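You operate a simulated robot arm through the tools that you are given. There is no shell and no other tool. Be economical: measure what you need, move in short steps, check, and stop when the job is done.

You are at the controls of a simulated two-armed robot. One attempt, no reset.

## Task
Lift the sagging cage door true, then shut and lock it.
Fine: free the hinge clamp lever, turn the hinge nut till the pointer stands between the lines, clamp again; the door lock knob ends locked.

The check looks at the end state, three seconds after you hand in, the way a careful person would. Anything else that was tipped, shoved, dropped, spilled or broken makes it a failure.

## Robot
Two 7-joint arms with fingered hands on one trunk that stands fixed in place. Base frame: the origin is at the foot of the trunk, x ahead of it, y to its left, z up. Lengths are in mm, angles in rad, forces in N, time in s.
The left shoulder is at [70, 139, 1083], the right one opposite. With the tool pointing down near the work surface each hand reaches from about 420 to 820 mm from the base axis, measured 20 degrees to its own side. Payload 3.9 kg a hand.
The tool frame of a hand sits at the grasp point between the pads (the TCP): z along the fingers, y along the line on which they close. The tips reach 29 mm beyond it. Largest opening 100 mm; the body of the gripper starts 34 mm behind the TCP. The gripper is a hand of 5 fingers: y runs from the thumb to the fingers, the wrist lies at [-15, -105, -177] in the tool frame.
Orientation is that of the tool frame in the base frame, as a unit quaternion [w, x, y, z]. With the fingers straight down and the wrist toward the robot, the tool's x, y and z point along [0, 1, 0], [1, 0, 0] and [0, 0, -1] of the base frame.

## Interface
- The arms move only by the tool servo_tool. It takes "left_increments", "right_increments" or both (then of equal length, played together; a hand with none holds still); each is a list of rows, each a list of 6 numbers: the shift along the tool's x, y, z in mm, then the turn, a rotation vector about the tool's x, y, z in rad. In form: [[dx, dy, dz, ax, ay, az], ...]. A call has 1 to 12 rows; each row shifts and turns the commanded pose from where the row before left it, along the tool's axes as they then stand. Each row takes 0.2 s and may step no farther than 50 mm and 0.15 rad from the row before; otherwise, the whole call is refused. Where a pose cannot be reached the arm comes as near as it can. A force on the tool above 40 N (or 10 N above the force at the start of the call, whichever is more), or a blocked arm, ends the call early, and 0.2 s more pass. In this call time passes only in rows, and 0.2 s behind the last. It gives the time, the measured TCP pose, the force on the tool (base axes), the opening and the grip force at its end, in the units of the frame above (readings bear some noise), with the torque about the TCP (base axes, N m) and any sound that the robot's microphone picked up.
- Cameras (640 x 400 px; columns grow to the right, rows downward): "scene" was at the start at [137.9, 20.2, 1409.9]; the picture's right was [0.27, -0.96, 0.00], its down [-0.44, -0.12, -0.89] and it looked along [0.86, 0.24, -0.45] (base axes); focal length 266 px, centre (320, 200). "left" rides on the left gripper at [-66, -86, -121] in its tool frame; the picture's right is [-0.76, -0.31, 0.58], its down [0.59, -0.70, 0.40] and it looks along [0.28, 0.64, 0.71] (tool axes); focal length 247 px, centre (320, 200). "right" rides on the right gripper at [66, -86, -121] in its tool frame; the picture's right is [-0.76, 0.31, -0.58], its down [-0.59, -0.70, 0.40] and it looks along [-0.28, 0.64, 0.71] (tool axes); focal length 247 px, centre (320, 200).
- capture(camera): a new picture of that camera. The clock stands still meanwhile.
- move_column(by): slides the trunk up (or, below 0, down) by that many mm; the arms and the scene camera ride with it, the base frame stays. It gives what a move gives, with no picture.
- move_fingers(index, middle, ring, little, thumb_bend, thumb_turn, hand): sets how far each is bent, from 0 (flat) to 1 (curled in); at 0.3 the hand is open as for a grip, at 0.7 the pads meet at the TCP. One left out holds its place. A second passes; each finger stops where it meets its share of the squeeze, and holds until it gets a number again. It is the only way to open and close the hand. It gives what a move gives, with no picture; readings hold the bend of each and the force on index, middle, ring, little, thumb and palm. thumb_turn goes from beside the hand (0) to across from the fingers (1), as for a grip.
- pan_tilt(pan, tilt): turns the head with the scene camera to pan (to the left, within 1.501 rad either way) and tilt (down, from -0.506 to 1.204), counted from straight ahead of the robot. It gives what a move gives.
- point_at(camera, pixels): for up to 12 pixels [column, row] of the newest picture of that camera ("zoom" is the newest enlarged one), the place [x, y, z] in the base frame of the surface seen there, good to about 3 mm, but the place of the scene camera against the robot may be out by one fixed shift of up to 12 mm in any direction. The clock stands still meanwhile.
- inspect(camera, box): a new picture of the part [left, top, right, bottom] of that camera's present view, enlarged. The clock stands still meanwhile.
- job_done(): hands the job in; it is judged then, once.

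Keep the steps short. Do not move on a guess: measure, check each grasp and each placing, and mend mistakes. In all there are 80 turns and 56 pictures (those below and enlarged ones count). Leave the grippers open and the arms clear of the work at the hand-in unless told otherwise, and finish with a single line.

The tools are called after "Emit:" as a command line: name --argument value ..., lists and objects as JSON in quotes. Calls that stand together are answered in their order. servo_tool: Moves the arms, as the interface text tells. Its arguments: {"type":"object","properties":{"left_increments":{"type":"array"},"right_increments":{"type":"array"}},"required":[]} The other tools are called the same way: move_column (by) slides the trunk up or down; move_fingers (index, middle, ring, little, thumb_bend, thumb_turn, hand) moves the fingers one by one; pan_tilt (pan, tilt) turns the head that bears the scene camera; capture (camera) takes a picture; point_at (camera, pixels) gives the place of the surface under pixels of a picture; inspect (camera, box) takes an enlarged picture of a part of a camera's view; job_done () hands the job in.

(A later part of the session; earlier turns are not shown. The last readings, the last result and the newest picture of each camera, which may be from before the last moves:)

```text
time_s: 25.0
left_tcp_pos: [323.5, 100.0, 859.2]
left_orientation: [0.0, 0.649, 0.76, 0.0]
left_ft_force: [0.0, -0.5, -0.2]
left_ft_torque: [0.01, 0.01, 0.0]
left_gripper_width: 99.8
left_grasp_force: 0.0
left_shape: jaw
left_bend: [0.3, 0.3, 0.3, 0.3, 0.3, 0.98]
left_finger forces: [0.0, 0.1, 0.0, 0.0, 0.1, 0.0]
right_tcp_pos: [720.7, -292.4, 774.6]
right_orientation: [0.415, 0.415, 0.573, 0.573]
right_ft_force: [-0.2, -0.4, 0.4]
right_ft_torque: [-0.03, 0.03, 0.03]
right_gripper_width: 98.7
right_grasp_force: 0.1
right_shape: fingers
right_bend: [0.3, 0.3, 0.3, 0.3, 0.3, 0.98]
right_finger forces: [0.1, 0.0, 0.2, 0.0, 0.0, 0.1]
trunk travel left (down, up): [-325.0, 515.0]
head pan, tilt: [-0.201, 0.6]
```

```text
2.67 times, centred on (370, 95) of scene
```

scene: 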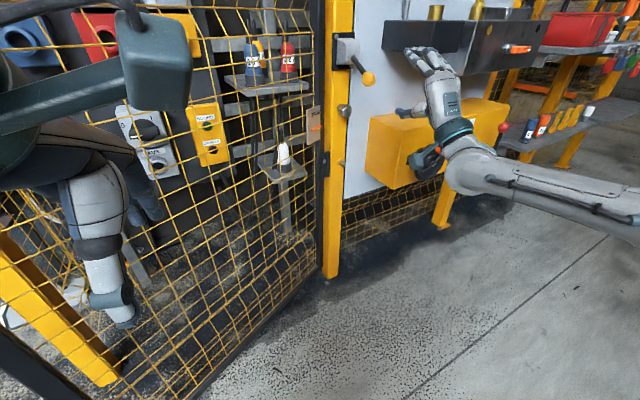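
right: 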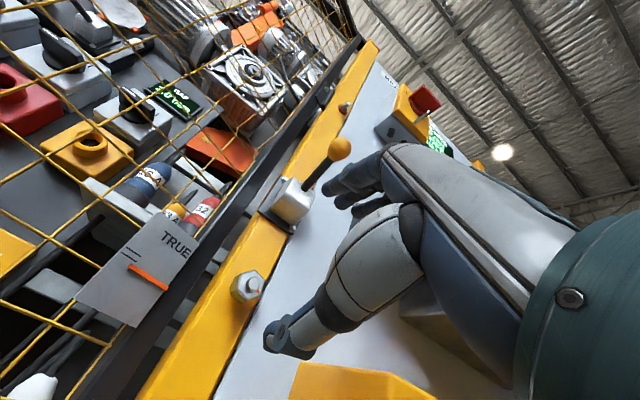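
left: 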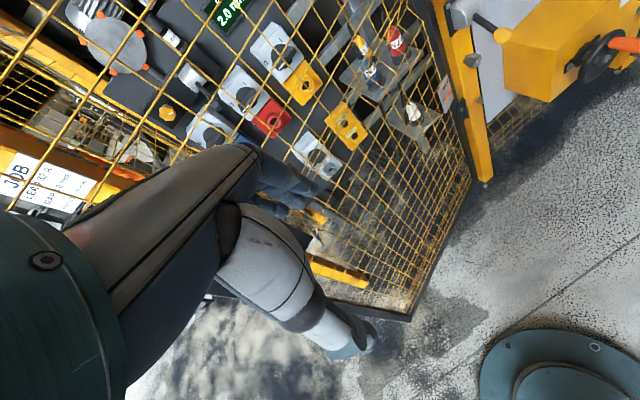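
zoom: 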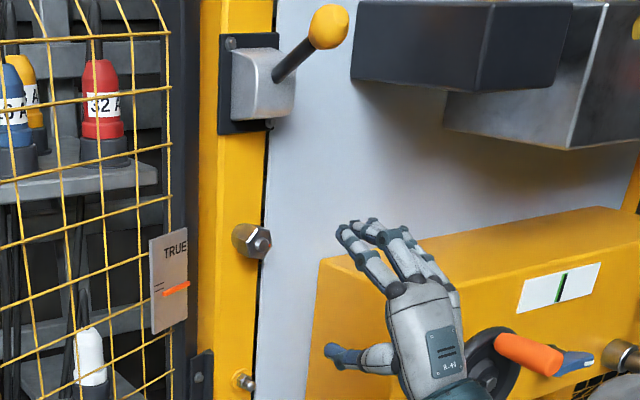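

The lever stays up. The tool is now aligned with the post normal. I'll measure the nut at (246, 287) up close, along with the pointer.

Emit:
inspect --camera "right" --box '[60, 200, 300, 350]'

Emit:
point_at --camera "right" --pixels '[[250, 285], [250, 275], [258, 290], [244, 297], [236, 300], [260, 278], [150, 278], [135, 256], [131, 267], [220, 330]]'

```text
2.67 times, centred on (180, 275) of right
```

zoom: 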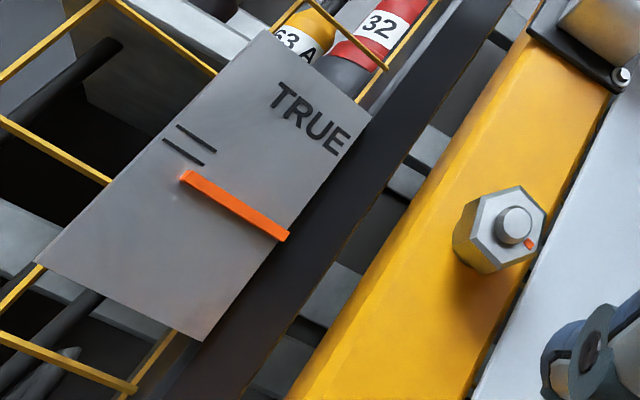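

```text
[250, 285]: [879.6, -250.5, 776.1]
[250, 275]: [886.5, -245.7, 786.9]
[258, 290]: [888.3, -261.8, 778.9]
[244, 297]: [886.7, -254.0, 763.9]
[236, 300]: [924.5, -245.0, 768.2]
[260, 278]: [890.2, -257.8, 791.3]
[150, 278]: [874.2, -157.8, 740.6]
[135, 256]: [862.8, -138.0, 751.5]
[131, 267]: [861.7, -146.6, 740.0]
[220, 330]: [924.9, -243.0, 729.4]
```

Emit:
inspect --camera "right" --box '[222, 262, 274, 308]'

Emit:
point_at --camera "zoom" --pixels '[[320, 200], [340, 190], [325, 260], [400, 205], [300, 150], [260, 240]]'

```text
8.70 times, centred on (248, 285) of right
```

zoom: 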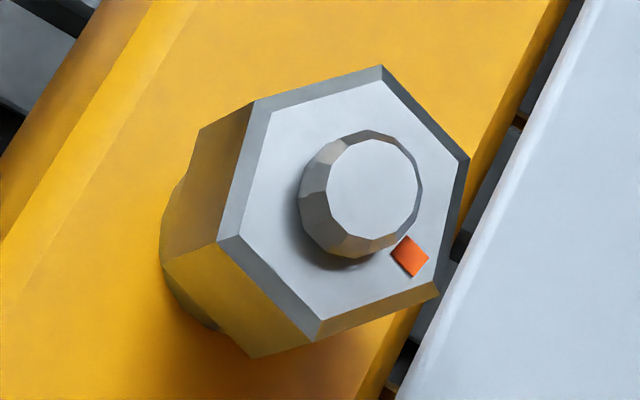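

```text
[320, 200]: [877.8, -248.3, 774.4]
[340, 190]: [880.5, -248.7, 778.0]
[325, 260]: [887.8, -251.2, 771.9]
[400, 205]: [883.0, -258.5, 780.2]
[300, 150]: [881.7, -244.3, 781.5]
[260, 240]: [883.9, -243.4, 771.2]
```

The nut face is centred near (887, -249, 778), and its flats are about 14° clockwise from the hand's closing line. I'll advance with a 0.25 rad clockwise roll, stopping 25 mm short to check.

Emit:
servo_tool --right_increments '[[-6, 2, 30, 0, 0, 0.0], [-5, 1.4, 30, 0, 0, 0.0], [0, 0, 30, 0, 0, 0], [0, 0, 30, 0, 0, 0], [0, 0, 20, 0, 0, 0.125], [0, 0, 10, 0, 0, 0.125]]'

Emit:
capture --camera "right"

Emit:
inspect --camera "scene" --box '[290, 60, 410, 180]'

```text
time_s: 26.4
left_tcp_pos: [324.6, 99.5, 860.0]
left_orientation: [0.001, 0.65, 0.76, -0.001]
left_ft_force: [0.3, -0.3, 0.0]
left_ft_torque: [0.01, -0.01, 0.01]
left_gripper_width: 99.9
left_grasp_force: 0.0
left_shape: jaw
left_bend: [0.3, 0.3, 0.3, 0.3, 0.3, 0.98]
left_finger forces: [0.0, 0.0, 0.0, 0.0, 0.0, 0.0]
right_tcp_pos: [861.8, -256.7, 779.9]
right_orientation: [0.34, 0.484, 0.516, 0.62]
right_ft_force: [-0.2, 0.1, 0.0]
right_ft_torque: [-0.01, -0.02, 0.0]
right_gripper_width: 98.5
right_grasp_force: 0.0
right_shape: fingers
right_bend: [0.3, 0.3, 0.3, 0.3, 0.3, 0.98]
right_finger forces: [0.1, 0.1, 0.0, 0.0, 0.0, 0.0]
right hand out of reach, approached as far as the arm can: row 6
trunk travel left (down, up): [-325.0, 515.0]
head pan, tilt: [-0.201, 0.6]
```

```text
24 pictures are left
```

right: 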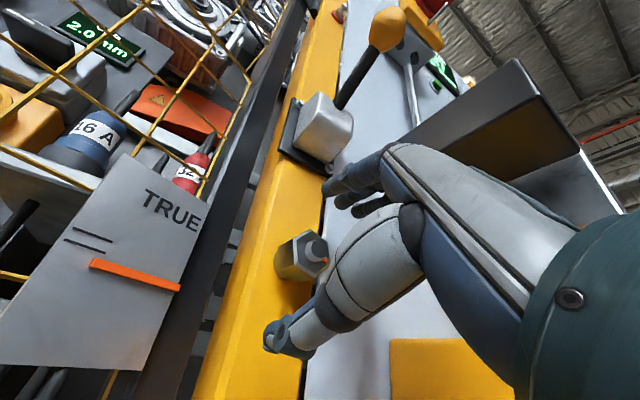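

```text
3.33 times, centred on (350, 120) of scene
```

zoom: 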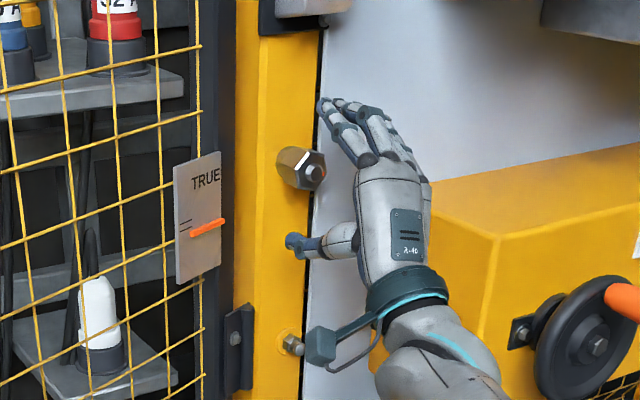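

The arm reached its limit. Rolling the hand further clockwise, by one more flat (60°), swings the wrist to the inside and gains reach. I'll back off 30 mm and roll.

Emit:
servo_tool --right_increments '[[0, 0, -30, 0, 0, 0], [0, 0, 0, 0, 0, 0.15], [0, 0, 0, 0, 0, 0.15], [0, 0, 0, 0, 0, 0.15], [0, 0, 0, 0, 0, 0.15], [0, 0, 0, 0, 0, 0.15], [0, 0, 0, 0, 0, 0.15], [0, 0, 0, 0, 0, 0.147], [0, 0, 20, 0, 0, 0], [0, 0, 10, 0, 0, 0]]'

Emit:
capture --camera "right"

```text
time_s: 28.6
left_tcp_pos: [323.3, 100.1, 859.4]
left_orientation: [0.0, 0.649, 0.761, 0.0]
left_ft_force: [-0.2, -0.2, 0.7]
left_ft_torque: [0.01, 0.01, 0.0]
left_gripper_width: 99.5
left_grasp_force: 0.1
left_shape: jaw
left_bend: [0.3, 0.3, 0.3, 0.3, 0.3, 0.98]
left_finger forces: [0.0, 0.0, 0.1, 0.0, 0.0, 0.1]
right_tcp_pos: [862.0, -257.4, 779.5]
right_orientation: [-0.015, 0.677, 0.205, 0.707]
right_ft_force: [0.1, 0.2, -0.6]
right_ft_torque: [-0.02, 0.01, -0.01]
right_gripper_width: 98.4
right_grasp_force: 0.1
right_shape: fingers
right_bend: [0.3, 0.3, 0.3, 0.3, 0.3, 0.98]
right_finger forces: [0.0, 0.0, 0.0, 0.0, 0.0, 0.1]
trunk travel left (down, up): [-325.0, 515.0]
head pan, tilt: [-0.201, 0.6]
```

```text
22 pictures are left
```

right: 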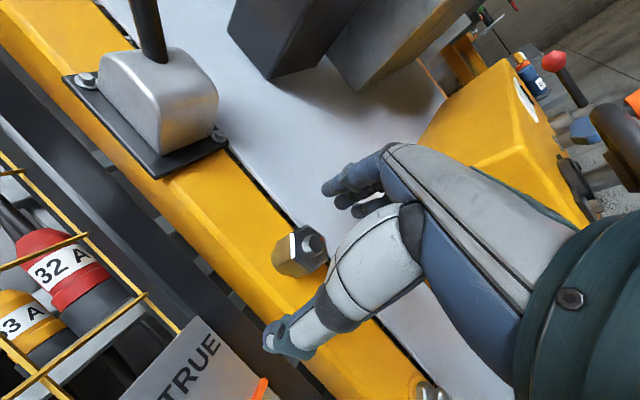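

It reached cleanly. I'll check the nut position again from here.

Emit:
point_at --camera "right" --pixels '[[312, 246], [318, 238], [300, 262], [308, 232], [325, 258], [285, 345], [330, 190]]'

Emit:
servo_tool --right_increments '[[0, 0, 15, 0, 0, 0], [0, 0, 11, 0, 0, 0]]'

```text
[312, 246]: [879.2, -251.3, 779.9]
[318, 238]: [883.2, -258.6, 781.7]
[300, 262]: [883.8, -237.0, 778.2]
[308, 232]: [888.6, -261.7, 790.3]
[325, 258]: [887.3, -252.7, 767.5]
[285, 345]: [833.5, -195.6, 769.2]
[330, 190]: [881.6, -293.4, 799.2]
```

```text
time_s: 29.2
left_tcp_pos: [324.0, 100.1, 859.2]
left_orientation: [0.0, 0.649, 0.761, 0.001]
left_ft_force: [-1.0, 0.5, -0.2]
left_ft_torque: [0.0, 0.04, 0.01]
left_gripper_width: 99.9
left_grasp_force: 0.0
left_shape: jaw
left_bend: [0.3, 0.3, 0.3, 0.3, 0.3, 0.98]
left_finger forces: [0.0, 0.1, 0.1, 0.1, 0.1, 0.0]
right_tcp_pos: [886.3, -248.0, 778.5]
right_orientation: [-0.015, 0.676, 0.205, 0.707]
right_ft_force: [0.4, 0.1, 0.0]
right_ft_torque: [0.01, -0.01, -0.03]
right_gripper_width: 98.3
right_grasp_force: 0.1
right_shape: fingers
right_bend: [0.3, 0.3, 0.3, 0.3, 0.3, 0.98]
right_finger forces: [0.0, 0.0, 0.1, 0.1, 0.0, 0.0]
trunk travel left (down, up): [-325.0, 515.0]
head pan, tilt: [-0.201, 0.6]
```

The hand is over the nut. I'll close on it.

Emit:
move_fingers --hand "right" --index 0.75 --middle 0.75 --ring 0.5 --little 0.5 --thumb_bend 0.72

Emit:
inspect --camera "right" --box '[230, 160, 430, 380]'

```text
time_s: 30.2
left_tcp_pos: [322.6, 98.7, 860.1]
left_orientation: [0.0, 0.649, 0.761, 0.001]
left_ft_force: [-0.3, 0.1, -0.3]
left_ft_torque: [0.02, -0.01, 0.01]
left_gripper_width: 99.9
left_grasp_force: 0.1
left_shape: jaw
left_bend: [0.3, 0.3, 0.3, 0.3, 0.3, 0.98]
left_finger forces: [0.1, 0.1, 0.1, 0.0, 0.1, 0.0]
right_tcp_pos: [886.8, -250.3, 777.8]
right_orientation: [-0.016, 0.675, 0.205, 0.709]
right_ft_force: [3.6, -9.4, 4.6]
right_ft_torque: [-0.06, -0.08, -0.17]
right_gripper_width: 28.2
right_grasp_force: 12.5
right_shape: fingers
right_bend: [0.57, 0.59, 0.5, 0.5, 0.65, 1.0]
right_finger forces: [10.2, 7.7, 0.1, 0.0, 7.6, 0.1]
trunk travel left (down, up): [-325.0, 515.0]
head pan, tilt: [-0.201, 0.6]
```

```text
1.82 times, centred on (330, 270) of right
```

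zoom: 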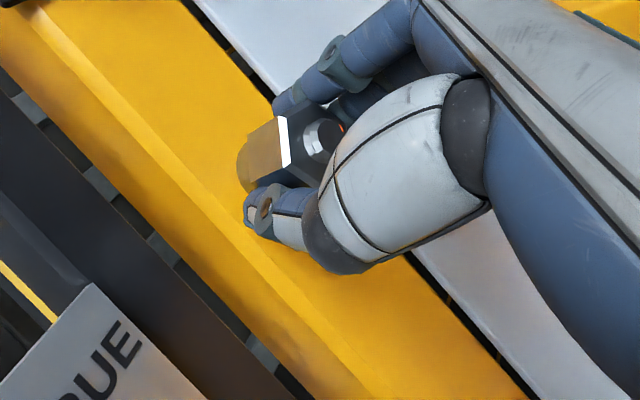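

The grip is good, 28 mm across the flats. I'll turn clockwise 0.5 rad and watch the torque.

Emit:
servo_tool --right_increments '[[0, 0, 0, 0, 0, 0.1], [0, 0, 0, 0, 0, 0.1], [0, 0, 0, 0, 0, 0.1], [0, 0, 0, 0, 0, 0.1], [0, 0, 0, 0, 0, 0.1]]'

Emit:
inspect --camera "scene" --box '[290, 80, 370, 150]'

```text
time_s: 31.4
left_tcp_pos: [322.8, 98.9, 860.0]
left_orientation: [0.001, 0.648, 0.761, 0.0]
left_ft_force: [-0.4, -0.4, 0.1]
left_ft_torque: [0.01, 0.03, 0.0]
left_gripper_width: 100.0
left_grasp_force: 0.1
left_shape: jaw
left_bend: [0.3, 0.3, 0.3, 0.3, 0.3, 0.98]
left_finger forces: [0.1, 0.0, 0.1, 0.0, 0.0, 0.0]
right_tcp_pos: [886.0, -248.8, 781.8]
right_orientation: [-0.191, 0.707, 0.032, 0.681]
right_ft_force: [1.3, -10.3, 4.5]
right_ft_torque: [-0.1, -0.08, -0.16]
right_gripper_width: 27.6
right_grasp_force: 11.7
right_shape: fingers
right_bend: [0.56, 0.6, 0.5, 0.5, 0.66, 1.0]
right_finger forces: [11.1, 5.2, 0.0, 0.0, 7.0, 0.0]
trunk travel left (down, up): [-325.0, 515.0]
head pan, tilt: [-0.201, 0.6]
```

```text
5.71 times, centred on (330, 115) of scene
```

zoom: 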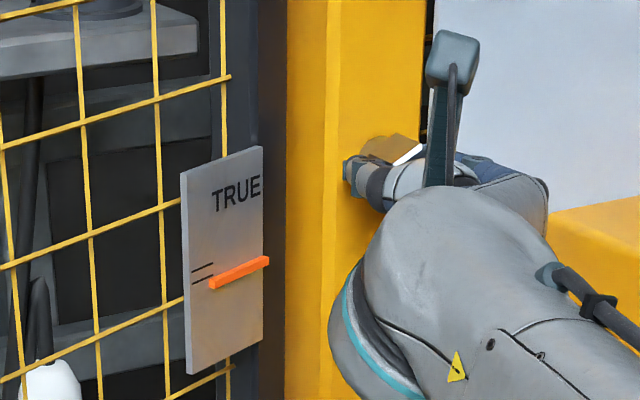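

The pointer appears to have risen slightly, about 9 px below the lower line now. I'll turn clockwise further.

Emit:
servo_tool --right_increments '[[0, 0, 0, 0, 0, 0.12], [0, 0, 0, 0, 0, 0.12], [0, 0, 0, 0, 0, 0.12], [0, 0, 0, 0, 0, 0.12], [0, 0, 0, 0, 0, 0.12]]'

Emit:
inspect --camera "scene" --box '[290, 80, 370, 150]'

```text
time_s: 32.6
left_tcp_pos: [324.0, 98.1, 859.7]
left_orientation: [-0.001, 0.649, 0.761, -0.001]
left_ft_force: [0.2, -0.1, -0.3]
left_ft_torque: [-0.04, -0.03, 0.02]
left_gripper_width: 99.6
left_grasp_force: 0.1
left_shape: jaw
left_bend: [0.3, 0.3, 0.3, 0.3, 0.3, 0.98]
left_finger forces: [0.0, 0.1, 0.1, 0.0, 0.0, 0.0]
right_tcp_pos: [874.1, -254.5, 754.0]
right_orientation: [-0.384, 0.685, -0.179, 0.593]
right_ft_force: [-1.4, 3.7, -2.0]
right_ft_torque: [-0.07, -0.01, 0.05]
right_gripper_width: 3.8
right_grasp_force: 1.8
right_shape: fingers
right_bend: [0.72, 0.68, 0.5, 0.5, 0.71, 1.0]
right_finger forces: [0.0, 0.0, 0.0, 0.1, 3.6, 0.0]
right hand out of reach, approached as far as the arm can: row 2, 3, 4, 5
trunk travel left (down, up): [-325.0, 515.0]
head pan, tilt: [-0.201, 0.6]
```

```text
5.71 times, centred on (330, 115) of scene
```

zoom: 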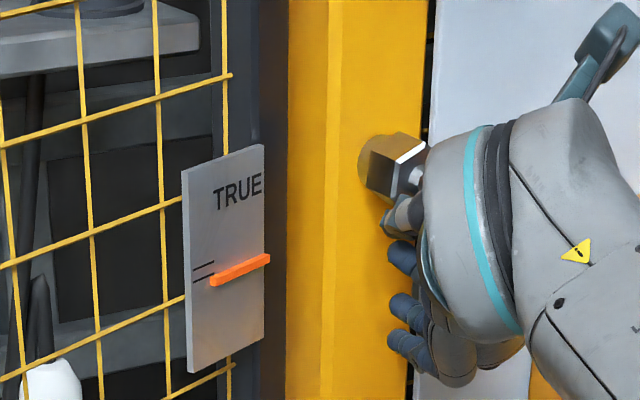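

The pointer rises with clockwise turning, but the hand ran out of reach and slipped off low. The wrist now sits above the shoulder, so a higher trunk will extend the roll range. I'll retract, raise the trunk and open the hand.

Emit:
servo_tool --right_increments '[[0, 0, -30, 0, 0, 0], [0, 0, -30, 0, 0, 0], [0, 0, 0, 0, 0, -0.15], [0, 0, 0, 0, 0, -0.15], [0, 0, 0, 0, 0, -0.15], [0, 0, 0, 0, 0, -0.15], [0, 0, 0, 0, 0, -0.15], [0, 0, 0, 0, 0, -0.15], [0, 0, 0, 0, 0, -0.15], [0, 0, 0, 0, 0, -0.15]]'

Emit:
move_column --by 92

Emit:
move_fingers --hand "right" --index 0.3 --middle 0.3 --ring 0.3 --little 0.3 --thumb_bend 0.3

Emit:
inspect --camera "scene" --box '[295, 110, 355, 170]'

```text
time_s: 34.8
left_tcp_pos: [323.7, 98.9, 859.7]
left_orientation: [0.0, 0.648, 0.762, 0.001]
left_ft_force: [-0.2, -0.3, 0.3]
left_ft_torque: [-0.01, -0.02, -0.01]
left_gripper_width: 99.7
left_grasp_force: 0.1
left_shape: jaw
left_bend: [0.3, 0.3, 0.3, 0.3, 0.3, 0.98]
left_finger forces: [0.0, 0.1, 0.0, 0.1, 0.1, 0.0]
right_tcp_pos: [816.3, -274.3, 756.1]
right_orientation: [0.019, 0.665, 0.24, 0.707]
right_ft_force: [-0.3, -0.2, 0.8]
right_ft_torque: [0.03, -0.03, 0.02]
right_gripper_width: 0.8
right_grasp_force: 0.1
right_shape: fingers
right_bend: [0.72, 0.68, 0.5, 0.5, 0.72, 1.0]
right_finger forces: [0.0, 0.0, 0.0, 0.0, 0.0, 0.0]
trunk travel left (down, up): [-325.0, 515.0]
head pan, tilt: [-0.201, 0.6]
```

```text
time_s: 36.0
left_tcp_pos: [324.2, 100.4, 952.4]
left_orientation: [0.0, 0.649, 0.761, 0.0]
left_ft_force: [0.2, -0.2, -0.8]
left_ft_torque: [0.01, 0.01, -0.03]
left_gripper_width: 100.0
left_grasp_force: 0.0
left_shape: jaw
left_bend: [0.3, 0.3, 0.3, 0.3, 0.3, 0.98]
left_finger forces: [0.0, 0.1, 0.0, 0.0, 0.0, 0.0]
right_tcp_pos: [815.7, -274.2, 847.9]
right_orientation: [0.019, 0.665, 0.239, 0.707]
right_ft_force: [-0.6, 1.1, -0.8]
right_ft_torque: [0.02, -0.01, -0.03]
right_gripper_width: 0.7
right_grasp_force: 0.2
right_shape: fingers
right_bend: [0.72, 0.68, 0.5, 0.5, 0.72, 1.0]
right_finger forces: [0.0, 0.0, 0.0, 0.1, 0.0, 0.0]
trunk travel left (down, up): [-417.0, 423.0]
head pan, tilt: [-0.201, 0.6]
```

```text
time_s: 37.0
left_tcp_pos: [323.1, 99.9, 950.7]
left_orientation: [0.0, 0.649, 0.761, 0.0]
left_ft_force: [0.5, -0.7, 0.4]
left_ft_torque: [0.01, 0.02, -0.01]
left_gripper_width: 99.8
left_grasp_force: 0.2
left_shape: jaw
left_bend: [0.3, 0.3, 0.3, 0.3, 0.3, 0.98]
left_finger forces: [0.1, 0.1, 0.1, 0.1, 0.1, 0.0]
right_tcp_pos: [815.4, -274.0, 848.8]
right_orientation: [0.019, 0.665, 0.24, 0.707]
right_ft_force: [0.1, 1.1, 0.2]
right_ft_torque: [0.02, 0.01, -0.04]
right_gripper_width: 98.3
right_grasp_force: 0.0
right_shape: fingers
right_bend: [0.3, 0.3, 0.3, 0.3, 0.3, 0.98]
right_finger forces: [0.0, 0.0, 0.1, 0.0, 0.0, 0.1]
trunk travel left (down, up): [-417.0, 423.0]
head pan, tilt: [-0.201, 0.6]
```

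```text
6.67 times, centred on (325, 140) of scene
```

zoom: 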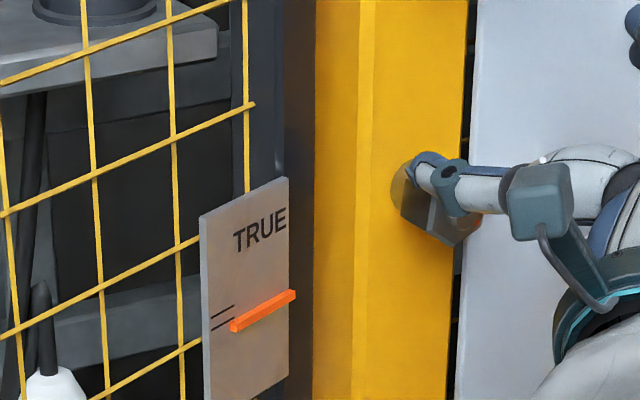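

Against parallax it's hard to say how far the pointer rose. I'll check the nut's angle through the right camera.

Emit:
servo_tool --right_increments '[[-44, 10, 0, 0, 0, 0], [-30, 0, 0, 0, 0, 0]]'

Emit:
inspect --camera "right" --box '[200, 150, 400, 350]'

```text
time_s: 37.6
left_tcp_pos: [323.3, 99.5, 952.2]
left_orientation: [0.0, 0.648, 0.761, 0.0]
left_ft_force: [-0.2, -0.1, -0.1]
left_ft_torque: [0.03, -0.02, 0.0]
left_gripper_width: 99.9
left_grasp_force: 0.1
left_shape: jaw
left_bend: [0.3, 0.3, 0.3, 0.3, 0.3, 0.98]
left_finger forces: [0.1, 0.1, 0.0, 0.0, 0.0, 0.1]
right_tcp_pos: [828.0, -309.5, 781.0]
right_orientation: [0.018, 0.665, 0.239, 0.708]
right_ft_force: [0.0, 0.1, 0.4]
right_ft_torque: [0.02, 0.02, 0.03]
right_gripper_width: 98.4
right_grasp_force: 0.1
right_shape: fingers
right_bend: [0.3, 0.3, 0.3, 0.3, 0.3, 0.98]
right_finger forces: [0.1, 0.0, 0.0, 0.1, 0.0, 0.1]
trunk travel left (down, up): [-417.0, 423.0]
head pan, tilt: [-0.201, 0.6]
```

```text
2.00 times, centred on (300, 250) of right
```

zoom: 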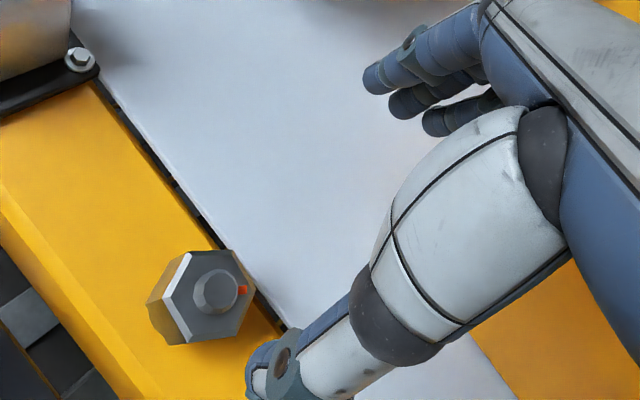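

The nut has turned about 21–25° clockwise; its dot moved from 102° to about 123°. The flats now sit near roll 1.62, so I'll regrip there with a fingertip hold 7 mm shallower.

Emit:
servo_tool --right_increments '[[6, -18.5, 0, 0, 0, 0], [5.6, -18.4, 0, 0, 0, 0], [0, 0, 0, 0, 0, 0.14], [0, 0, 0, 0, 0, 0.14], [0, 0, 0, 0, 0, 0.14], [0, 0, 30, 0, 0, 0], [0, 0, 25, 0, 0, 0], [0, 0, 13, 0, 0, 0]]'

Emit:
move_fingers --hand "right" --index 0.8 --middle 0.8 --ring 0.5 --little 0.5 --thumb_bend 0.78

```text
time_s: 39.4
left_tcp_pos: [324.2, 99.9, 951.6]
left_orientation: [0.0, 0.648, 0.761, 0.0]
left_ft_force: [-0.3, 0.1, 0.6]
left_ft_torque: [0.0, 0.01, 0.04]
left_gripper_width: 99.8
left_grasp_force: 0.0
left_shape: jaw
left_bend: [0.3, 0.3, 0.3, 0.3, 0.3, 0.98]
left_finger forces: [0.0, 0.0, 0.0, 0.0, 0.1, 0.1]
right_tcp_pos: [880.1, -250.2, 781.1]
right_orientation: [-0.129, 0.701, 0.096, 0.695]
right_ft_force: [-1.0, -0.2, 0.3]
right_ft_torque: [-0.01, -0.03, -0.01]
right_gripper_width: 98.6
right_grasp_force: 0.0
right_shape: fingers
right_bend: [0.3, 0.3, 0.3, 0.3, 0.3, 0.98]
right_finger forces: [0.0, 0.0, 0.0, 0.0, 0.0, 0.0]
trunk travel left (down, up): [-417.0, 423.0]
head pan, tilt: [-0.201, 0.6]
```

```text
time_s: 40.4
left_tcp_pos: [324.3, 99.1, 951.2]
left_orientation: [0.0, 0.649, 0.761, 0.0]
left_ft_force: [1.0, 0.7, -1.3]
left_ft_torque: [-0.03, 0.02, -0.01]
left_gripper_width: 99.7
left_grasp_force: 0.1
left_shape: jaw
left_bend: [0.3, 0.3, 0.3, 0.3, 0.3, 0.98]
left_finger forces: [0.2, 0.1, 0.0, 0.0, 0.1, 0.1]
right_tcp_pos: [880.1, -251.1, 779.6]
right_orientation: [-0.129, 0.701, 0.094, 0.695]
right_ft_force: [2.9, -5.2, -1.4]
right_ft_torque: [-0.01, 0.07, -0.12]
right_gripper_width: 28.5
right_grasp_force: 15.6
right_shape: fingers
right_bend: [0.55, 0.59, 0.5, 0.5, 0.66, 1.0]
right_finger forces: [10.1, 8.3, 0.0, 0.0, 12.8, 0.0]
trunk travel left (down, up): [-417.0, 423.0]
head pan, tilt: [-0.201, 0.6]
```

Again 28.5 mm across the flats. I'll turn clockwise 0.73 rad, with a picture of the pointer before and after at the same camera height.

Emit:
servo_tool --right_increments '[[0, 0, 0, 0, 0, 0.105], [0, 0, 0, 0, 0, 0.105], [0, 0, 0, 0, 0, 0.105], [0, 0, 0, 0, 0, 0.105], [0, 0, 0, 0, 0, 0.105], [0, 0, 0, 0, 0, 0.105], [0, 0, 0, 0, 0, 0.1]]'

Emit:
inspect --camera "scene" --box '[295, 110, 355, 170]'

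```text
time_s: 42.0
left_tcp_pos: [323.6, 99.9, 951.6]
left_orientation: [0.0, 0.649, 0.761, -0.001]
left_ft_force: [-0.3, -0.2, 0.8]
left_ft_torque: [-0.01, 0.02, 0.0]
left_gripper_width: 99.7
left_grasp_force: 0.1
left_shape: jaw
left_bend: [0.3, 0.3, 0.3, 0.3, 0.3, 0.98]
left_finger forces: [0.0, 0.0, 0.1, 0.1, 0.0, 0.0]
right_tcp_pos: [879.9, -250.2, 781.2]
right_orientation: [-0.369, 0.688, -0.161, 0.603]
right_ft_force: [4.6, 0.2, 3.5]
right_ft_torque: [-0.09, -0.08, -0.01]
right_gripper_width: 27.0
right_grasp_force: 12.8
right_shape: fingers
right_bend: [0.56, 0.61, 0.5, 0.5, 0.66, 1.0]
right_finger forces: [7.9, 4.4, 0.1, 0.0, 13.2, 0.0]
trunk travel left (down, up): [-417.0, 423.0]
head pan, tilt: [-0.201, 0.6]
```

```text
6.67 times, centred on (325, 140) of scene
```

zoom: 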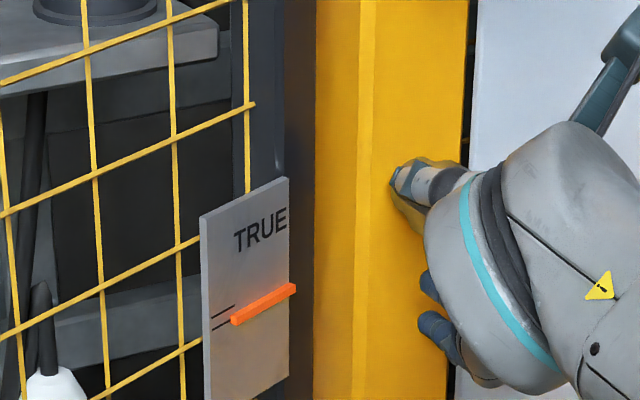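

The pointer rose about 6 px for that 0.73 rad, and about 5–8 px remain. I'll release, back off, roll back one flat and regrip.

Emit:
move_fingers --hand "right" --index 0.3 --middle 0.3 --ring 0.3 --little 0.3 --thumb_bend 0.3

Emit:
servo_tool --right_increments '[[0, 0, -25, 0, 0, 0], [0, 0, -20, 0, 0, 0], [0, 0, 0, 0, 0, -0.15], [0, 0, 0, 0, 0, -0.15], [0, 0, 0, 0, 0, -0.15], [0, 0, 0, 0, 0, -0.15], [0, 0, 0, 0, 0, -0.15], [0, 0, 0, 0, 0, -0.15], [0, 0, 0, 0, 0, -0.147], [0, 0, 20, 0, 0, 0], [0, 0, 25, 0, 0, 0]]'

Emit:
move_fingers --hand "right" --index 0.8 --middle 0.8 --ring 0.5 --little 0.5 --thumb_bend 0.78

```text
time_s: 43.0
left_tcp_pos: [324.4, 98.7, 950.7]
left_orientation: [0.0, 0.649, 0.761, 0.0]
left_ft_force: [0.1, -0.7, -0.1]
left_ft_torque: [-0.01, -0.02, 0.03]
left_gripper_width: 99.9
left_grasp_force: 0.0
left_shape: jaw
left_bend: [0.3, 0.3, 0.3, 0.3, 0.3, 0.98]
left_finger forces: [0.1, 0.0, 0.0, 0.0, 0.1, 0.1]
right_tcp_pos: [880.5, -249.8, 780.0]
right_orientation: [-0.369, 0.689, -0.161, 0.603]
right_ft_force: [0.1, -0.4, 0.0]
right_ft_torque: [0.0, -0.02, 0.0]
right_gripper_width: 98.3
right_grasp_force: 0.1
right_shape: fingers
right_bend: [0.3, 0.3, 0.3, 0.3, 0.3, 0.98]
right_finger forces: [0.1, 0.1, 0.1, 0.0, 0.0, 0.0]
trunk travel left (down, up): [-417.0, 423.0]
head pan, tilt: [-0.201, 0.6]
```

```text
time_s: 45.4
left_tcp_pos: [324.3, 99.7, 951.9]
left_orientation: [0.0, 0.649, 0.761, 0.0]
left_ft_force: [-0.3, -1.0, 0.2]
left_ft_torque: [0.03, 0.0, 0.03]
left_gripper_width: 99.6
left_grasp_force: 0.1
left_shape: jaw
left_bend: [0.3, 0.3, 0.3, 0.3, 0.3, 0.98]
left_finger forces: [0.0, 0.0, 0.0, 0.0, 0.0, 0.1]
right_tcp_pos: [880.8, -249.5, 779.8]
right_orientation: [-0.017, 0.677, 0.205, 0.706]
right_ft_force: [-0.2, 0.0, 0.0]
right_ft_torque: [0.0, 0.03, -0.01]
right_gripper_width: 98.2
right_grasp_force: 0.0
right_shape: fingers
right_bend: [0.3, 0.3, 0.3, 0.3, 0.3, 0.98]
right_finger forces: [0.0, 0.1, 0.0, 0.1, 0.0, 0.0]
trunk travel left (down, up): [-417.0, 423.0]
head pan, tilt: [-0.201, 0.6]
```

```text
time_s: 46.4
left_tcp_pos: [324.0, 98.0, 950.8]
left_orientation: [-0.001, 0.649, 0.761, 0.0]
left_ft_force: [0.6, 0.1, 0.2]
left_ft_torque: [0.05, 0.04, 0.01]
left_gripper_width: 99.8
left_grasp_force: 0.1
left_shape: jaw
left_bend: [0.3, 0.3, 0.3, 0.3, 0.3, 0.98]
left_finger forces: [0.1, 0.0, 0.1, 0.0, 0.0, 0.0]
right_tcp_pos: [881.1, -250.1, 780.5]
right_orientation: [-0.018, 0.677, 0.204, 0.707]
right_ft_force: [2.3, -4.5, -0.9]
right_ft_torque: [-0.04, 0.05, -0.17]
right_gripper_width: 26.8
right_grasp_force: 15.0
right_shape: fingers
right_bend: [0.57, 0.59, 0.5, 0.5, 0.66, 1.0]
right_finger forces: [9.6, 7.0, 0.1, 0.0, 13.0, 0.0]
trunk travel left (down, up): [-417.0, 423.0]
head pan, tilt: [-0.201, 0.6]
```

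Regripped. I'll turn clockwise 0.5 rad and look.

Emit:
servo_tool --right_increments '[[0, 0, 0, 0, 0, 0.1], [0, 0, 0, 0, 0, 0.1], [0, 0, 0, 0, 0, 0.1], [0, 0, 0, 0, 0, 0.1], [0, 0, 0, 0, 0, 0.1]]'

Emit:
inspect --camera "scene" --box '[310, 135, 345, 170]'

```text
time_s: 47.6
left_tcp_pos: [323.8, 99.0, 952.0]
left_orientation: [0.0, 0.648, 0.761, 0.0]
left_ft_force: [-0.5, 0.6, 0.1]
left_ft_torque: [0.0, -0.05, -0.01]
left_gripper_width: 99.8
left_grasp_force: 0.0
left_shape: jaw
left_bend: [0.3, 0.3, 0.3, 0.3, 0.3, 0.98]
left_finger forces: [0.0, 0.0, 0.1, 0.0, 0.1, 0.1]
right_tcp_pos: [880.3, -249.3, 781.5]
right_orientation: [-0.193, 0.706, 0.031, 0.681]
right_ft_force: [10.9, -1.4, 6.1]
right_ft_torque: [-0.1, -0.1, -0.04]
right_gripper_width: 26.9
right_grasp_force: 13.5
right_shape: fingers
right_bend: [0.57, 0.59, 0.5, 0.5, 0.66, 1.0]
right_finger forces: [10.5, 5.2, 0.0, 0.0, 11.5, 0.0]
trunk travel left (down, up): [-417.0, 423.0]
head pan, tilt: [-0.201, 0.6]
```

```text
11.43 times, centred on (328, 152) of scene
```

zoom: 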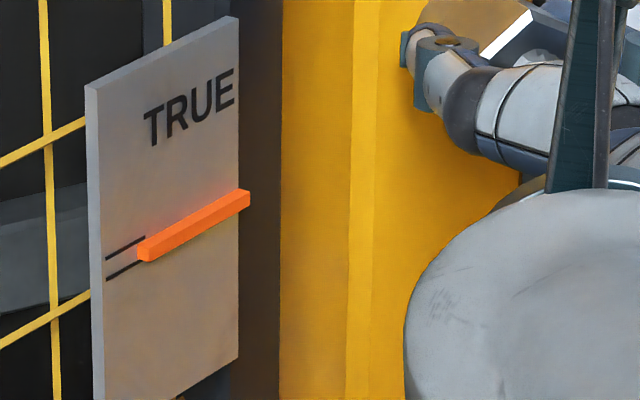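

The pointer's end now lies between the lines in this view. I'll release, back away, and verify through the right camera from another angle before clamping.

Emit:
move_fingers --hand "right" --index 0.3 --middle 0.3 --ring 0.3 --little 0.3 --thumb_bend 0.3

Emit:
servo_tool --right_increments '[[0, 0, -30, 0, 0, 0], [0, 0, -30, 0, 0, 0], [0, 0, -40, 0, 0, -0.15], [0, 0, -40, 0, 0, -0.15], [0, 0, -20, 0, 0, -0.15], [0, 0, 0, 0, 0, -0.15], [0, 0, 0, 0, 0, -0.15], [0, 0, 0, 0, 0, -0.15], [0, 0, 0, 0, 0, -0.15], [0, 0, 0, 0, 0, -0.15], [0, 0, 0, 0, 0, -0.15], [0, 0, 0, 0, 0, -0.15]]'

Emit:
servo_tool --right_increments '[[0, 0, 0, 0, 0, -0.15], [0, 0, 0, 0, -0.06, -0.147], [0, 0, 0, 0, -0.06, 0]]'

Emit:
inspect --camera "right" --box '[60, 180, 340, 355]'

```text
time_s: 48.6
left_tcp_pos: [324.2, 99.1, 951.0]
left_orientation: [0.0, 0.649, 0.761, 0.0]
left_ft_force: [0.1, -0.5, 0.7]
left_ft_torque: [-0.01, 0.0, -0.02]
left_gripper_width: 100.0
left_grasp_force: 0.1
left_shape: jaw
left_bend: [0.3, 0.3, 0.3, 0.3, 0.3, 0.98]
left_finger forces: [0.0, 0.0, 0.0, 0.1, 0.0, 0.1]
right_tcp_pos: [878.8, -250.7, 781.1]
right_orientation: [-0.192, 0.706, 0.031, 0.681]
right_ft_force: [0.4, -0.1, 0.2]
right_ft_torque: [-0.04, -0.01, 0.02]
right_gripper_width: 98.0
right_grasp_force: 0.0
right_shape: fingers
right_bend: [0.3, 0.3, 0.3, 0.3, 0.3, 0.98]
right_finger forces: [0.0, 0.0, 0.0, 0.0, 0.0, 0.0]
trunk travel left (down, up): [-417.0, 423.0]
head pan, tilt: [-0.201, 0.6]
```

```text
time_s: 51.2
left_tcp_pos: [324.2, 98.9, 951.2]
left_orientation: [0.0, 0.649, 0.761, 0.0]
left_ft_force: [0.8, -0.4, 0.8]
left_ft_torque: [-0.03, 0.0, 0.01]
left_gripper_width: 99.7
left_grasp_force: 0.1
left_shape: jaw
left_bend: [0.3, 0.3, 0.3, 0.3, 0.3, 0.98]
left_finger forces: [0.1, 0.0, 0.1, 0.1, 0.0, 0.0]
right_tcp_pos: [727.8, -301.6, 780.8]
right_orientation: [0.323, 0.496, 0.504, 0.629]
right_ft_force: [-0.9, -0.1, -0.4]
right_ft_torque: [0.04, -0.03, 0.01]
right_gripper_width: 98.5
right_grasp_force: 0.1
right_shape: fingers
right_bend: [0.3, 0.3, 0.3, 0.3, 0.3, 0.98]
right_finger forces: [0.1, 0.0, 0.0, 0.0, 0.0, 0.1]
trunk travel left (down, up): [-417.0, 423.0]
head pan, tilt: [-0.201, 0.6]
```

```text
refused: row 2 steps farther than a row can; nothing moved
```

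```text
2.29 times, centred on (200, 268) of right
```

zoom: 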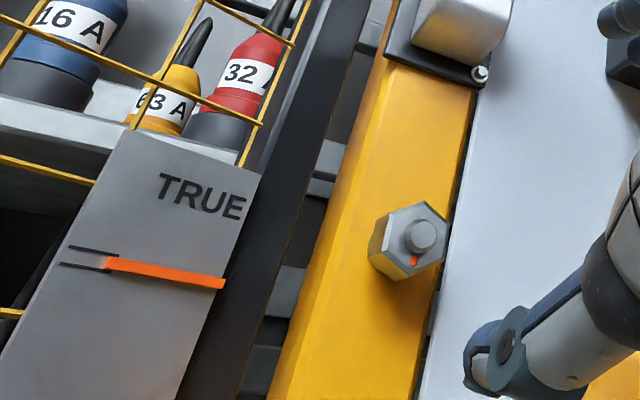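

Both views put the pointer between the lines, so the nut is good. Next I'll re-clamp: level the roll, rise in front of the raised knob at about (812, -272, 972), and move in.

Emit:
servo_tool --right_increments '[[0, 0, 0, 0, 0, -0.148], [0, 0, 0, 0, 0, -0.148], [0, 48, 0, 0, 0, 0], [0, 48, 0, 0, 0, 0], [0, 48, 0, 0, 0, 0], [0, 47, 0, 0, 0, 0], [0, 0, 30, 0, 0, 0], [0, 0, 30, 0, 0, 0], [0, 0, 18, 0, 0, 0]]'

Emit:
inspect --camera "right" --box '[160, 120, 440, 345]'

Emit:
point_at --camera "zoom" --pixels '[[320, 170], [330, 190], [345, 210], [360, 220], [310, 200], [300, 240]]'

```text
time_s: 53.2
left_tcp_pos: [323.5, 98.7, 951.7]
left_orientation: [0.001, 0.649, 0.761, -0.001]
left_ft_force: [-0.2, 0.3, -0.4]
left_ft_torque: [0.02, 0.0, 0.01]
left_gripper_width: 99.7
left_grasp_force: 0.0
left_shape: jaw
left_bend: [0.3, 0.3, 0.3, 0.3, 0.3, 0.98]
left_finger forces: [0.0, 0.0, 0.1, 0.0, 0.0, 0.0]
right_tcp_pos: [803.6, -276.3, 972.1]
right_orientation: [0.412, 0.417, 0.571, 0.575]
right_ft_force: [0.1, 0.4, 1.0]
right_ft_torque: [-0.01, 0.04, 0.0]
right_gripper_width: 98.6
right_grasp_force: 0.1
right_shape: fingers
right_bend: [0.3, 0.3, 0.3, 0.3, 0.3, 0.98]
right_finger forces: [0.0, 0.1, 0.0, 0.1, 0.0, 0.0]
trunk travel left (down, up): [-417.0, 423.0]
head pan, tilt: [-0.201, 0.6]
```

```text
1.78 times, centred on (300, 232) of right
```

zoom: 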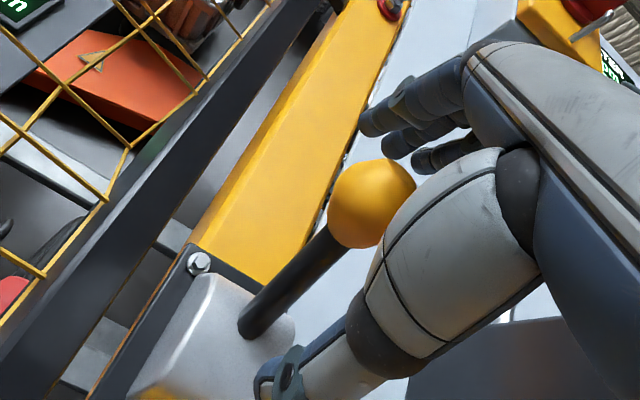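

```text
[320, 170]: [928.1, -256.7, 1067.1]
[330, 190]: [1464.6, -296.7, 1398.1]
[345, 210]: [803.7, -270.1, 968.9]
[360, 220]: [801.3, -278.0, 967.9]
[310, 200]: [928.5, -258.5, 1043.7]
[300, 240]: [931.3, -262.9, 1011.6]
```

The knob is again between fingers and thumb. I'll grip it.

Emit:
move_fingers --hand "right" --index 0.8 --middle 0.8 --ring 0.7 --little 0.5 --thumb_bend 0.7

Emit:
servo_tool --right_increments '[[0, -5, -3, 0, 0, 0], [0, -5, -3, 0, 0, 0], [0, -6, -3, 0, 0, 0], [0, -6, -2, 0, 0, 0], [0, -6, -1, 0, 0, 0]]'

```text
time_s: 54.2
left_tcp_pos: [321.5, 99.2, 953.2]
left_orientation: [0.001, 0.649, 0.761, 0.001]
left_ft_force: [0.1, -0.2, 0.0]
left_ft_torque: [0.02, 0.0, 0.01]
left_gripper_width: 99.9
left_grasp_force: 0.0
left_shape: jaw
left_bend: [0.3, 0.3, 0.3, 0.3, 0.3, 0.98]
left_finger forces: [0.0, 0.0, 0.1, 0.0, 0.1, 0.0]
right_tcp_pos: [800.4, -279.6, 974.3]
right_orientation: [0.413, 0.415, 0.571, 0.575]
right_ft_force: [-6.9, -1.6, 4.5]
right_ft_torque: [-0.11, 0.43, 0.02]
right_gripper_width: 22.0
right_grasp_force: 16.2
right_shape: fingers
right_bend: [0.77, 0.66, 0.7, 0.5, 0.63, 1.0]
right_finger forces: [9.7, 7.5, 0.0, 0.0, 15.6, 0.0]
trunk travel left (down, up): [-417.0, 423.0]
head pan, tilt: [-0.201, 0.6]
```

```text
time_s: 55.4
left_tcp_pos: [325.8, 99.6, 951.1]
left_orientation: [0.0, 0.649, 0.761, -0.001]
left_ft_force: [0.1, 0.0, -0.3]
left_ft_torque: [0.0, 0.02, 0.0]
left_gripper_width: 99.9
left_grasp_force: 0.0
left_shape: jaw
left_bend: [0.3, 0.3, 0.3, 0.3, 0.3, 0.98]
left_finger forces: [0.0, 0.0, 0.0, 0.0, 0.0, 0.0]
right_tcp_pos: [791.9, -280.1, 943.2]
right_orientation: [0.412, 0.416, 0.572, 0.574]
right_ft_force: [9.5, 1.6, 1.8]
right_ft_torque: [0.12, -0.34, 0.0]
right_gripper_width: 15.3
right_grasp_force: 12.1
right_shape: fingers
right_bend: [0.79, 0.73, 0.7, 0.5, 0.63, 1.0]
right_finger forces: [7.5, 5.4, 0.0, 0.1, 11.6, 0.1]
trunk travel left (down, up): [-417.0, 423.0]
head pan, tilt: [-0.201, 0.6]
```

The lever follows. I'll continue down along the arc.

Emit:
servo_tool --right_increments '[[0, -5, 3, 0, 0, 0], [0, -6, 1, 0, 0, 0], [0, -6, 0, 0, 0, 0], [0, -6, 0, 0, 0, 0], [0, -6, 1, 0, 0, 0]]'

Emit:
servo_tool --right_increments '[[0, -6, 1, 0, 0, 0], [0, -6, 2, 0, 0, 0], [0, -6, 2, 0, 0, 0], [0, -6, 3, 0, 0, 0]]'

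Emit:
inspect --camera "scene" --box '[300, 40, 420, 180]'

```text
time_s: 56.6
left_tcp_pos: [323.1, 99.5, 952.3]
left_orientation: [0.001, 0.649, 0.761, 0.0]
left_ft_force: [-0.7, -0.7, 0.3]
left_ft_torque: [0.04, -0.02, 0.02]
left_gripper_width: 99.8
left_grasp_force: 0.1
left_shape: jaw
left_bend: [0.3, 0.3, 0.3, 0.3, 0.3, 0.98]
left_finger forces: [0.0, 0.0, 0.0, 0.1, 0.0, 0.0]
right_tcp_pos: [795.3, -279.2, 916.3]
right_orientation: [0.411, 0.414, 0.572, 0.576]
right_ft_force: [4.4, 1.7, 6.0]
right_ft_torque: [0.12, -0.38, -0.09]
right_gripper_width: 13.9
right_grasp_force: 13.8
right_shape: fingers
right_bend: [0.79, 0.73, 0.7, 0.5, 0.63, 1.0]
right_finger forces: [8.1, 8.0, 0.0, 0.1, 11.5, 0.1]
trunk travel left (down, up): [-417.0, 423.0]
head pan, tilt: [-0.201, 0.6]
```

```text
time_s: 57.6
left_tcp_pos: [323.4, 100.0, 951.7]
left_orientation: [0.001, 0.649, 0.761, 0.0]
left_ft_force: [-0.2, 0.0, 0.2]
left_ft_torque: [0.01, 0.0, 0.03]
left_gripper_width: 99.8
left_grasp_force: 0.0
left_shape: jaw
left_bend: [0.3, 0.3, 0.3, 0.3, 0.3, 0.98]
left_finger forces: [0.1, 0.0, 0.1, 0.0, 0.1, 0.0]
right_tcp_pos: [800.9, -277.7, 890.2]
right_orientation: [0.413, 0.417, 0.571, 0.574]
right_ft_force: [1.7, -0.6, 3.7]
right_ft_torque: [0.29, -0.61, -0.21]
right_gripper_width: 16.7
right_grasp_force: 18.7
right_shape: fingers
right_bend: [0.79, 0.73, 0.7, 0.5, 0.62, 1.0]
right_finger forces: [8.2, 15.0, 0.1, 0.0, 14.7, 0.0]
trunk travel left (down, up): [-417.0, 423.0]
head pan, tilt: [-0.201, 0.6]
```

```text
2.86 times, centred on (360, 110) of scene
```

zoom: 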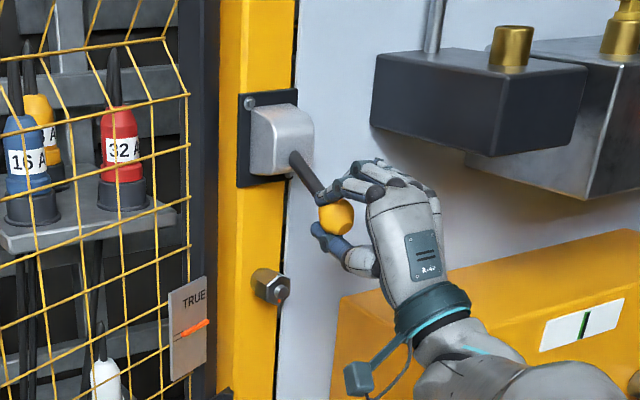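

The lever is nearly down. I'll press on to the stop.

Emit:
servo_tool --right_increments '[[0, -4, 2, 0, 0, 0], [0, -4, 2, 0, 0, 0], [0, -4, 2, 0, 0, 0], [0, -4, 1, 0, 0, 0]]'

```text
time_s: 58.6
left_tcp_pos: [318.3, 99.5, 953.3]
left_orientation: [0.001, 0.649, 0.761, 0.002]
left_ft_force: [0.1, -0.5, 0.1]
left_ft_torque: [0.0, 0.0, 0.01]
left_gripper_width: 99.7
left_grasp_force: 0.1
left_shape: jaw
left_bend: [0.3, 0.3, 0.3, 0.3, 0.3, 0.98]
left_finger forces: [0.0, 0.1, 0.0, 0.0, 0.1, 0.0]
right_tcp_pos: [804.6, -277.3, 881.9]
right_orientation: [0.416, 0.415, 0.568, 0.577]
right_ft_force: [-13.8, -7.0, 15.8]
right_ft_torque: [0.28, -0.85, -0.25]
right_gripper_width: 15.4
right_grasp_force: 22.7
right_shape: fingers
right_bend: [0.79, 0.62, 0.7, 0.5, 0.64, 1.0]
right_finger forces: [16.4, 21.4, 0.0, 0.0, 8.2, 0.0]
trunk travel left (down, up): [-417.0, 423.0]
head pan, tilt: [-0.201, 0.6]
```

Emit:
servo_tool --right_increments '[[0, -4, -1, 0, 0, 0], [0, -4, 0, 0, 0, 0], [0, -3, 0, 0, 0, 0]]'

Emit:
move_fingers --hand "right" --index 0.3 --middle 0.3 --ring 0.3 --little 0.3 --thumb_bend 0.3

Emit:
servo_tool --right_increments '[[0, 0, -30, 0, 0, 0], [0, 0, -40, 0, 0, 0], [0, 0, -40, 0, 0, 0]]'

Emit:
capture --camera "right"

Emit:
point_at --camera "right" --pixels '[[254, 278], [250, 275], [262, 285], [270, 290], [258, 290]]'

```text
time_s: 59.4
left_tcp_pos: [319.3, 97.9, 953.9]
left_orientation: [0.001, 0.649, 0.761, 0.002]
left_ft_force: [0.2, 0.0, 0.4]
left_ft_torque: [0.01, -0.01, -0.01]
left_gripper_width: 99.7
left_grasp_force: 0.1
left_shape: jaw
left_bend: [0.3, 0.3, 0.3, 0.3, 0.3, 0.98]
left_finger forces: [0.1, 0.0, 0.1, 0.0, 0.0, 0.0]
right_tcp_pos: [804.2, -277.2, 872.0]
right_orientation: [0.416, 0.414, 0.567, 0.578]
right_ft_force: [-7.3, -13.8, 23.0]
right_ft_torque: [0.36, -0.64, -0.38]
right_gripper_width: 15.2
right_grasp_force: 15.9
right_shape: fingers
right_bend: [0.79, 0.59, 0.7, 0.5, 0.68, 1.0]
right_finger forces: [10.2, 19.2, 0.0, 0.0, 2.2, 0.0]
trunk travel left (down, up): [-417.0, 423.0]
head pan, tilt: [-0.201, 0.6]
```

```text
time_s: 60.4
left_tcp_pos: [323.5, 100.4, 950.6]
left_orientation: [-0.001, 0.648, 0.762, 0.0]
left_ft_force: [0.2, -0.2, 0.8]
left_ft_torque: [0.01, -0.02, 0.02]
left_gripper_width: 99.7
left_grasp_force: 0.0
left_shape: jaw
left_bend: [0.3, 0.3, 0.3, 0.3, 0.3, 0.98]
left_finger forces: [0.0, 0.1, 0.0, 0.0, 0.1, 0.0]
right_tcp_pos: [808.8, -274.4, 864.2]
right_orientation: [0.413, 0.417, 0.571, 0.574]
right_ft_force: [0.6, -0.4, 0.3]
right_ft_torque: [-0.01, -0.01, 0.01]
right_gripper_width: 98.3
right_grasp_force: 0.1
right_shape: fingers
right_bend: [0.3, 0.3, 0.3, 0.3, 0.3, 0.98]
right_finger forces: [0.0, 0.0, 0.1, 0.0, 0.0, 0.0]
trunk travel left (down, up): [-417.0, 423.0]
head pan, tilt: [-0.201, 0.6]
```

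```text
time_s: 61.2
left_tcp_pos: [323.1, 99.7, 951.9]
left_orientation: [0.0, 0.649, 0.761, -0.001]
left_ft_force: [-0.3, 0.2, -0.6]
left_ft_torque: [-0.03, 0.01, 0.01]
left_gripper_width: 99.8
left_grasp_force: 0.1
left_shape: jaw
left_bend: [0.3, 0.3, 0.3, 0.3, 0.3, 0.98]
left_finger forces: [0.1, 0.1, 0.1, 0.1, 0.0, 0.0]
right_tcp_pos: [701.6, -310.0, 863.4]
right_orientation: [0.413, 0.417, 0.571, 0.575]
right_ft_force: [0.1, -0.3, -0.6]
right_ft_torque: [-0.02, -0.03, 0.0]
right_gripper_width: 98.5
right_grasp_force: 0.1
right_shape: fingers
right_bend: [0.3, 0.3, 0.3, 0.3, 0.3, 0.98]
right_finger forces: [0.1, 0.0, 0.0, 0.1, 0.1, 0.0]
trunk travel left (down, up): [-417.0, 423.0]
head pan, tilt: [-0.201, 0.6]
```

```text
11 pictures are left
```

right: 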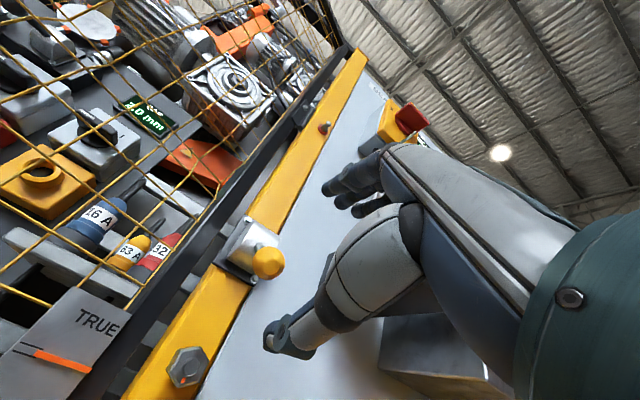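

```text
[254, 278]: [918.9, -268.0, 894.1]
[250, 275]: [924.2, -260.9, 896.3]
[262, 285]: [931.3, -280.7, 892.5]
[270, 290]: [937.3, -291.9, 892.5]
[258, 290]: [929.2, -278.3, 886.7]
```

Emit:
point_at --camera "right" --pixels '[[268, 262], [264, 256], [272, 268]]'

```text
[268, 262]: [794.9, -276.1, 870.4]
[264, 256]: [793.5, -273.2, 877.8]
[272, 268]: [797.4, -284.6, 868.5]
```

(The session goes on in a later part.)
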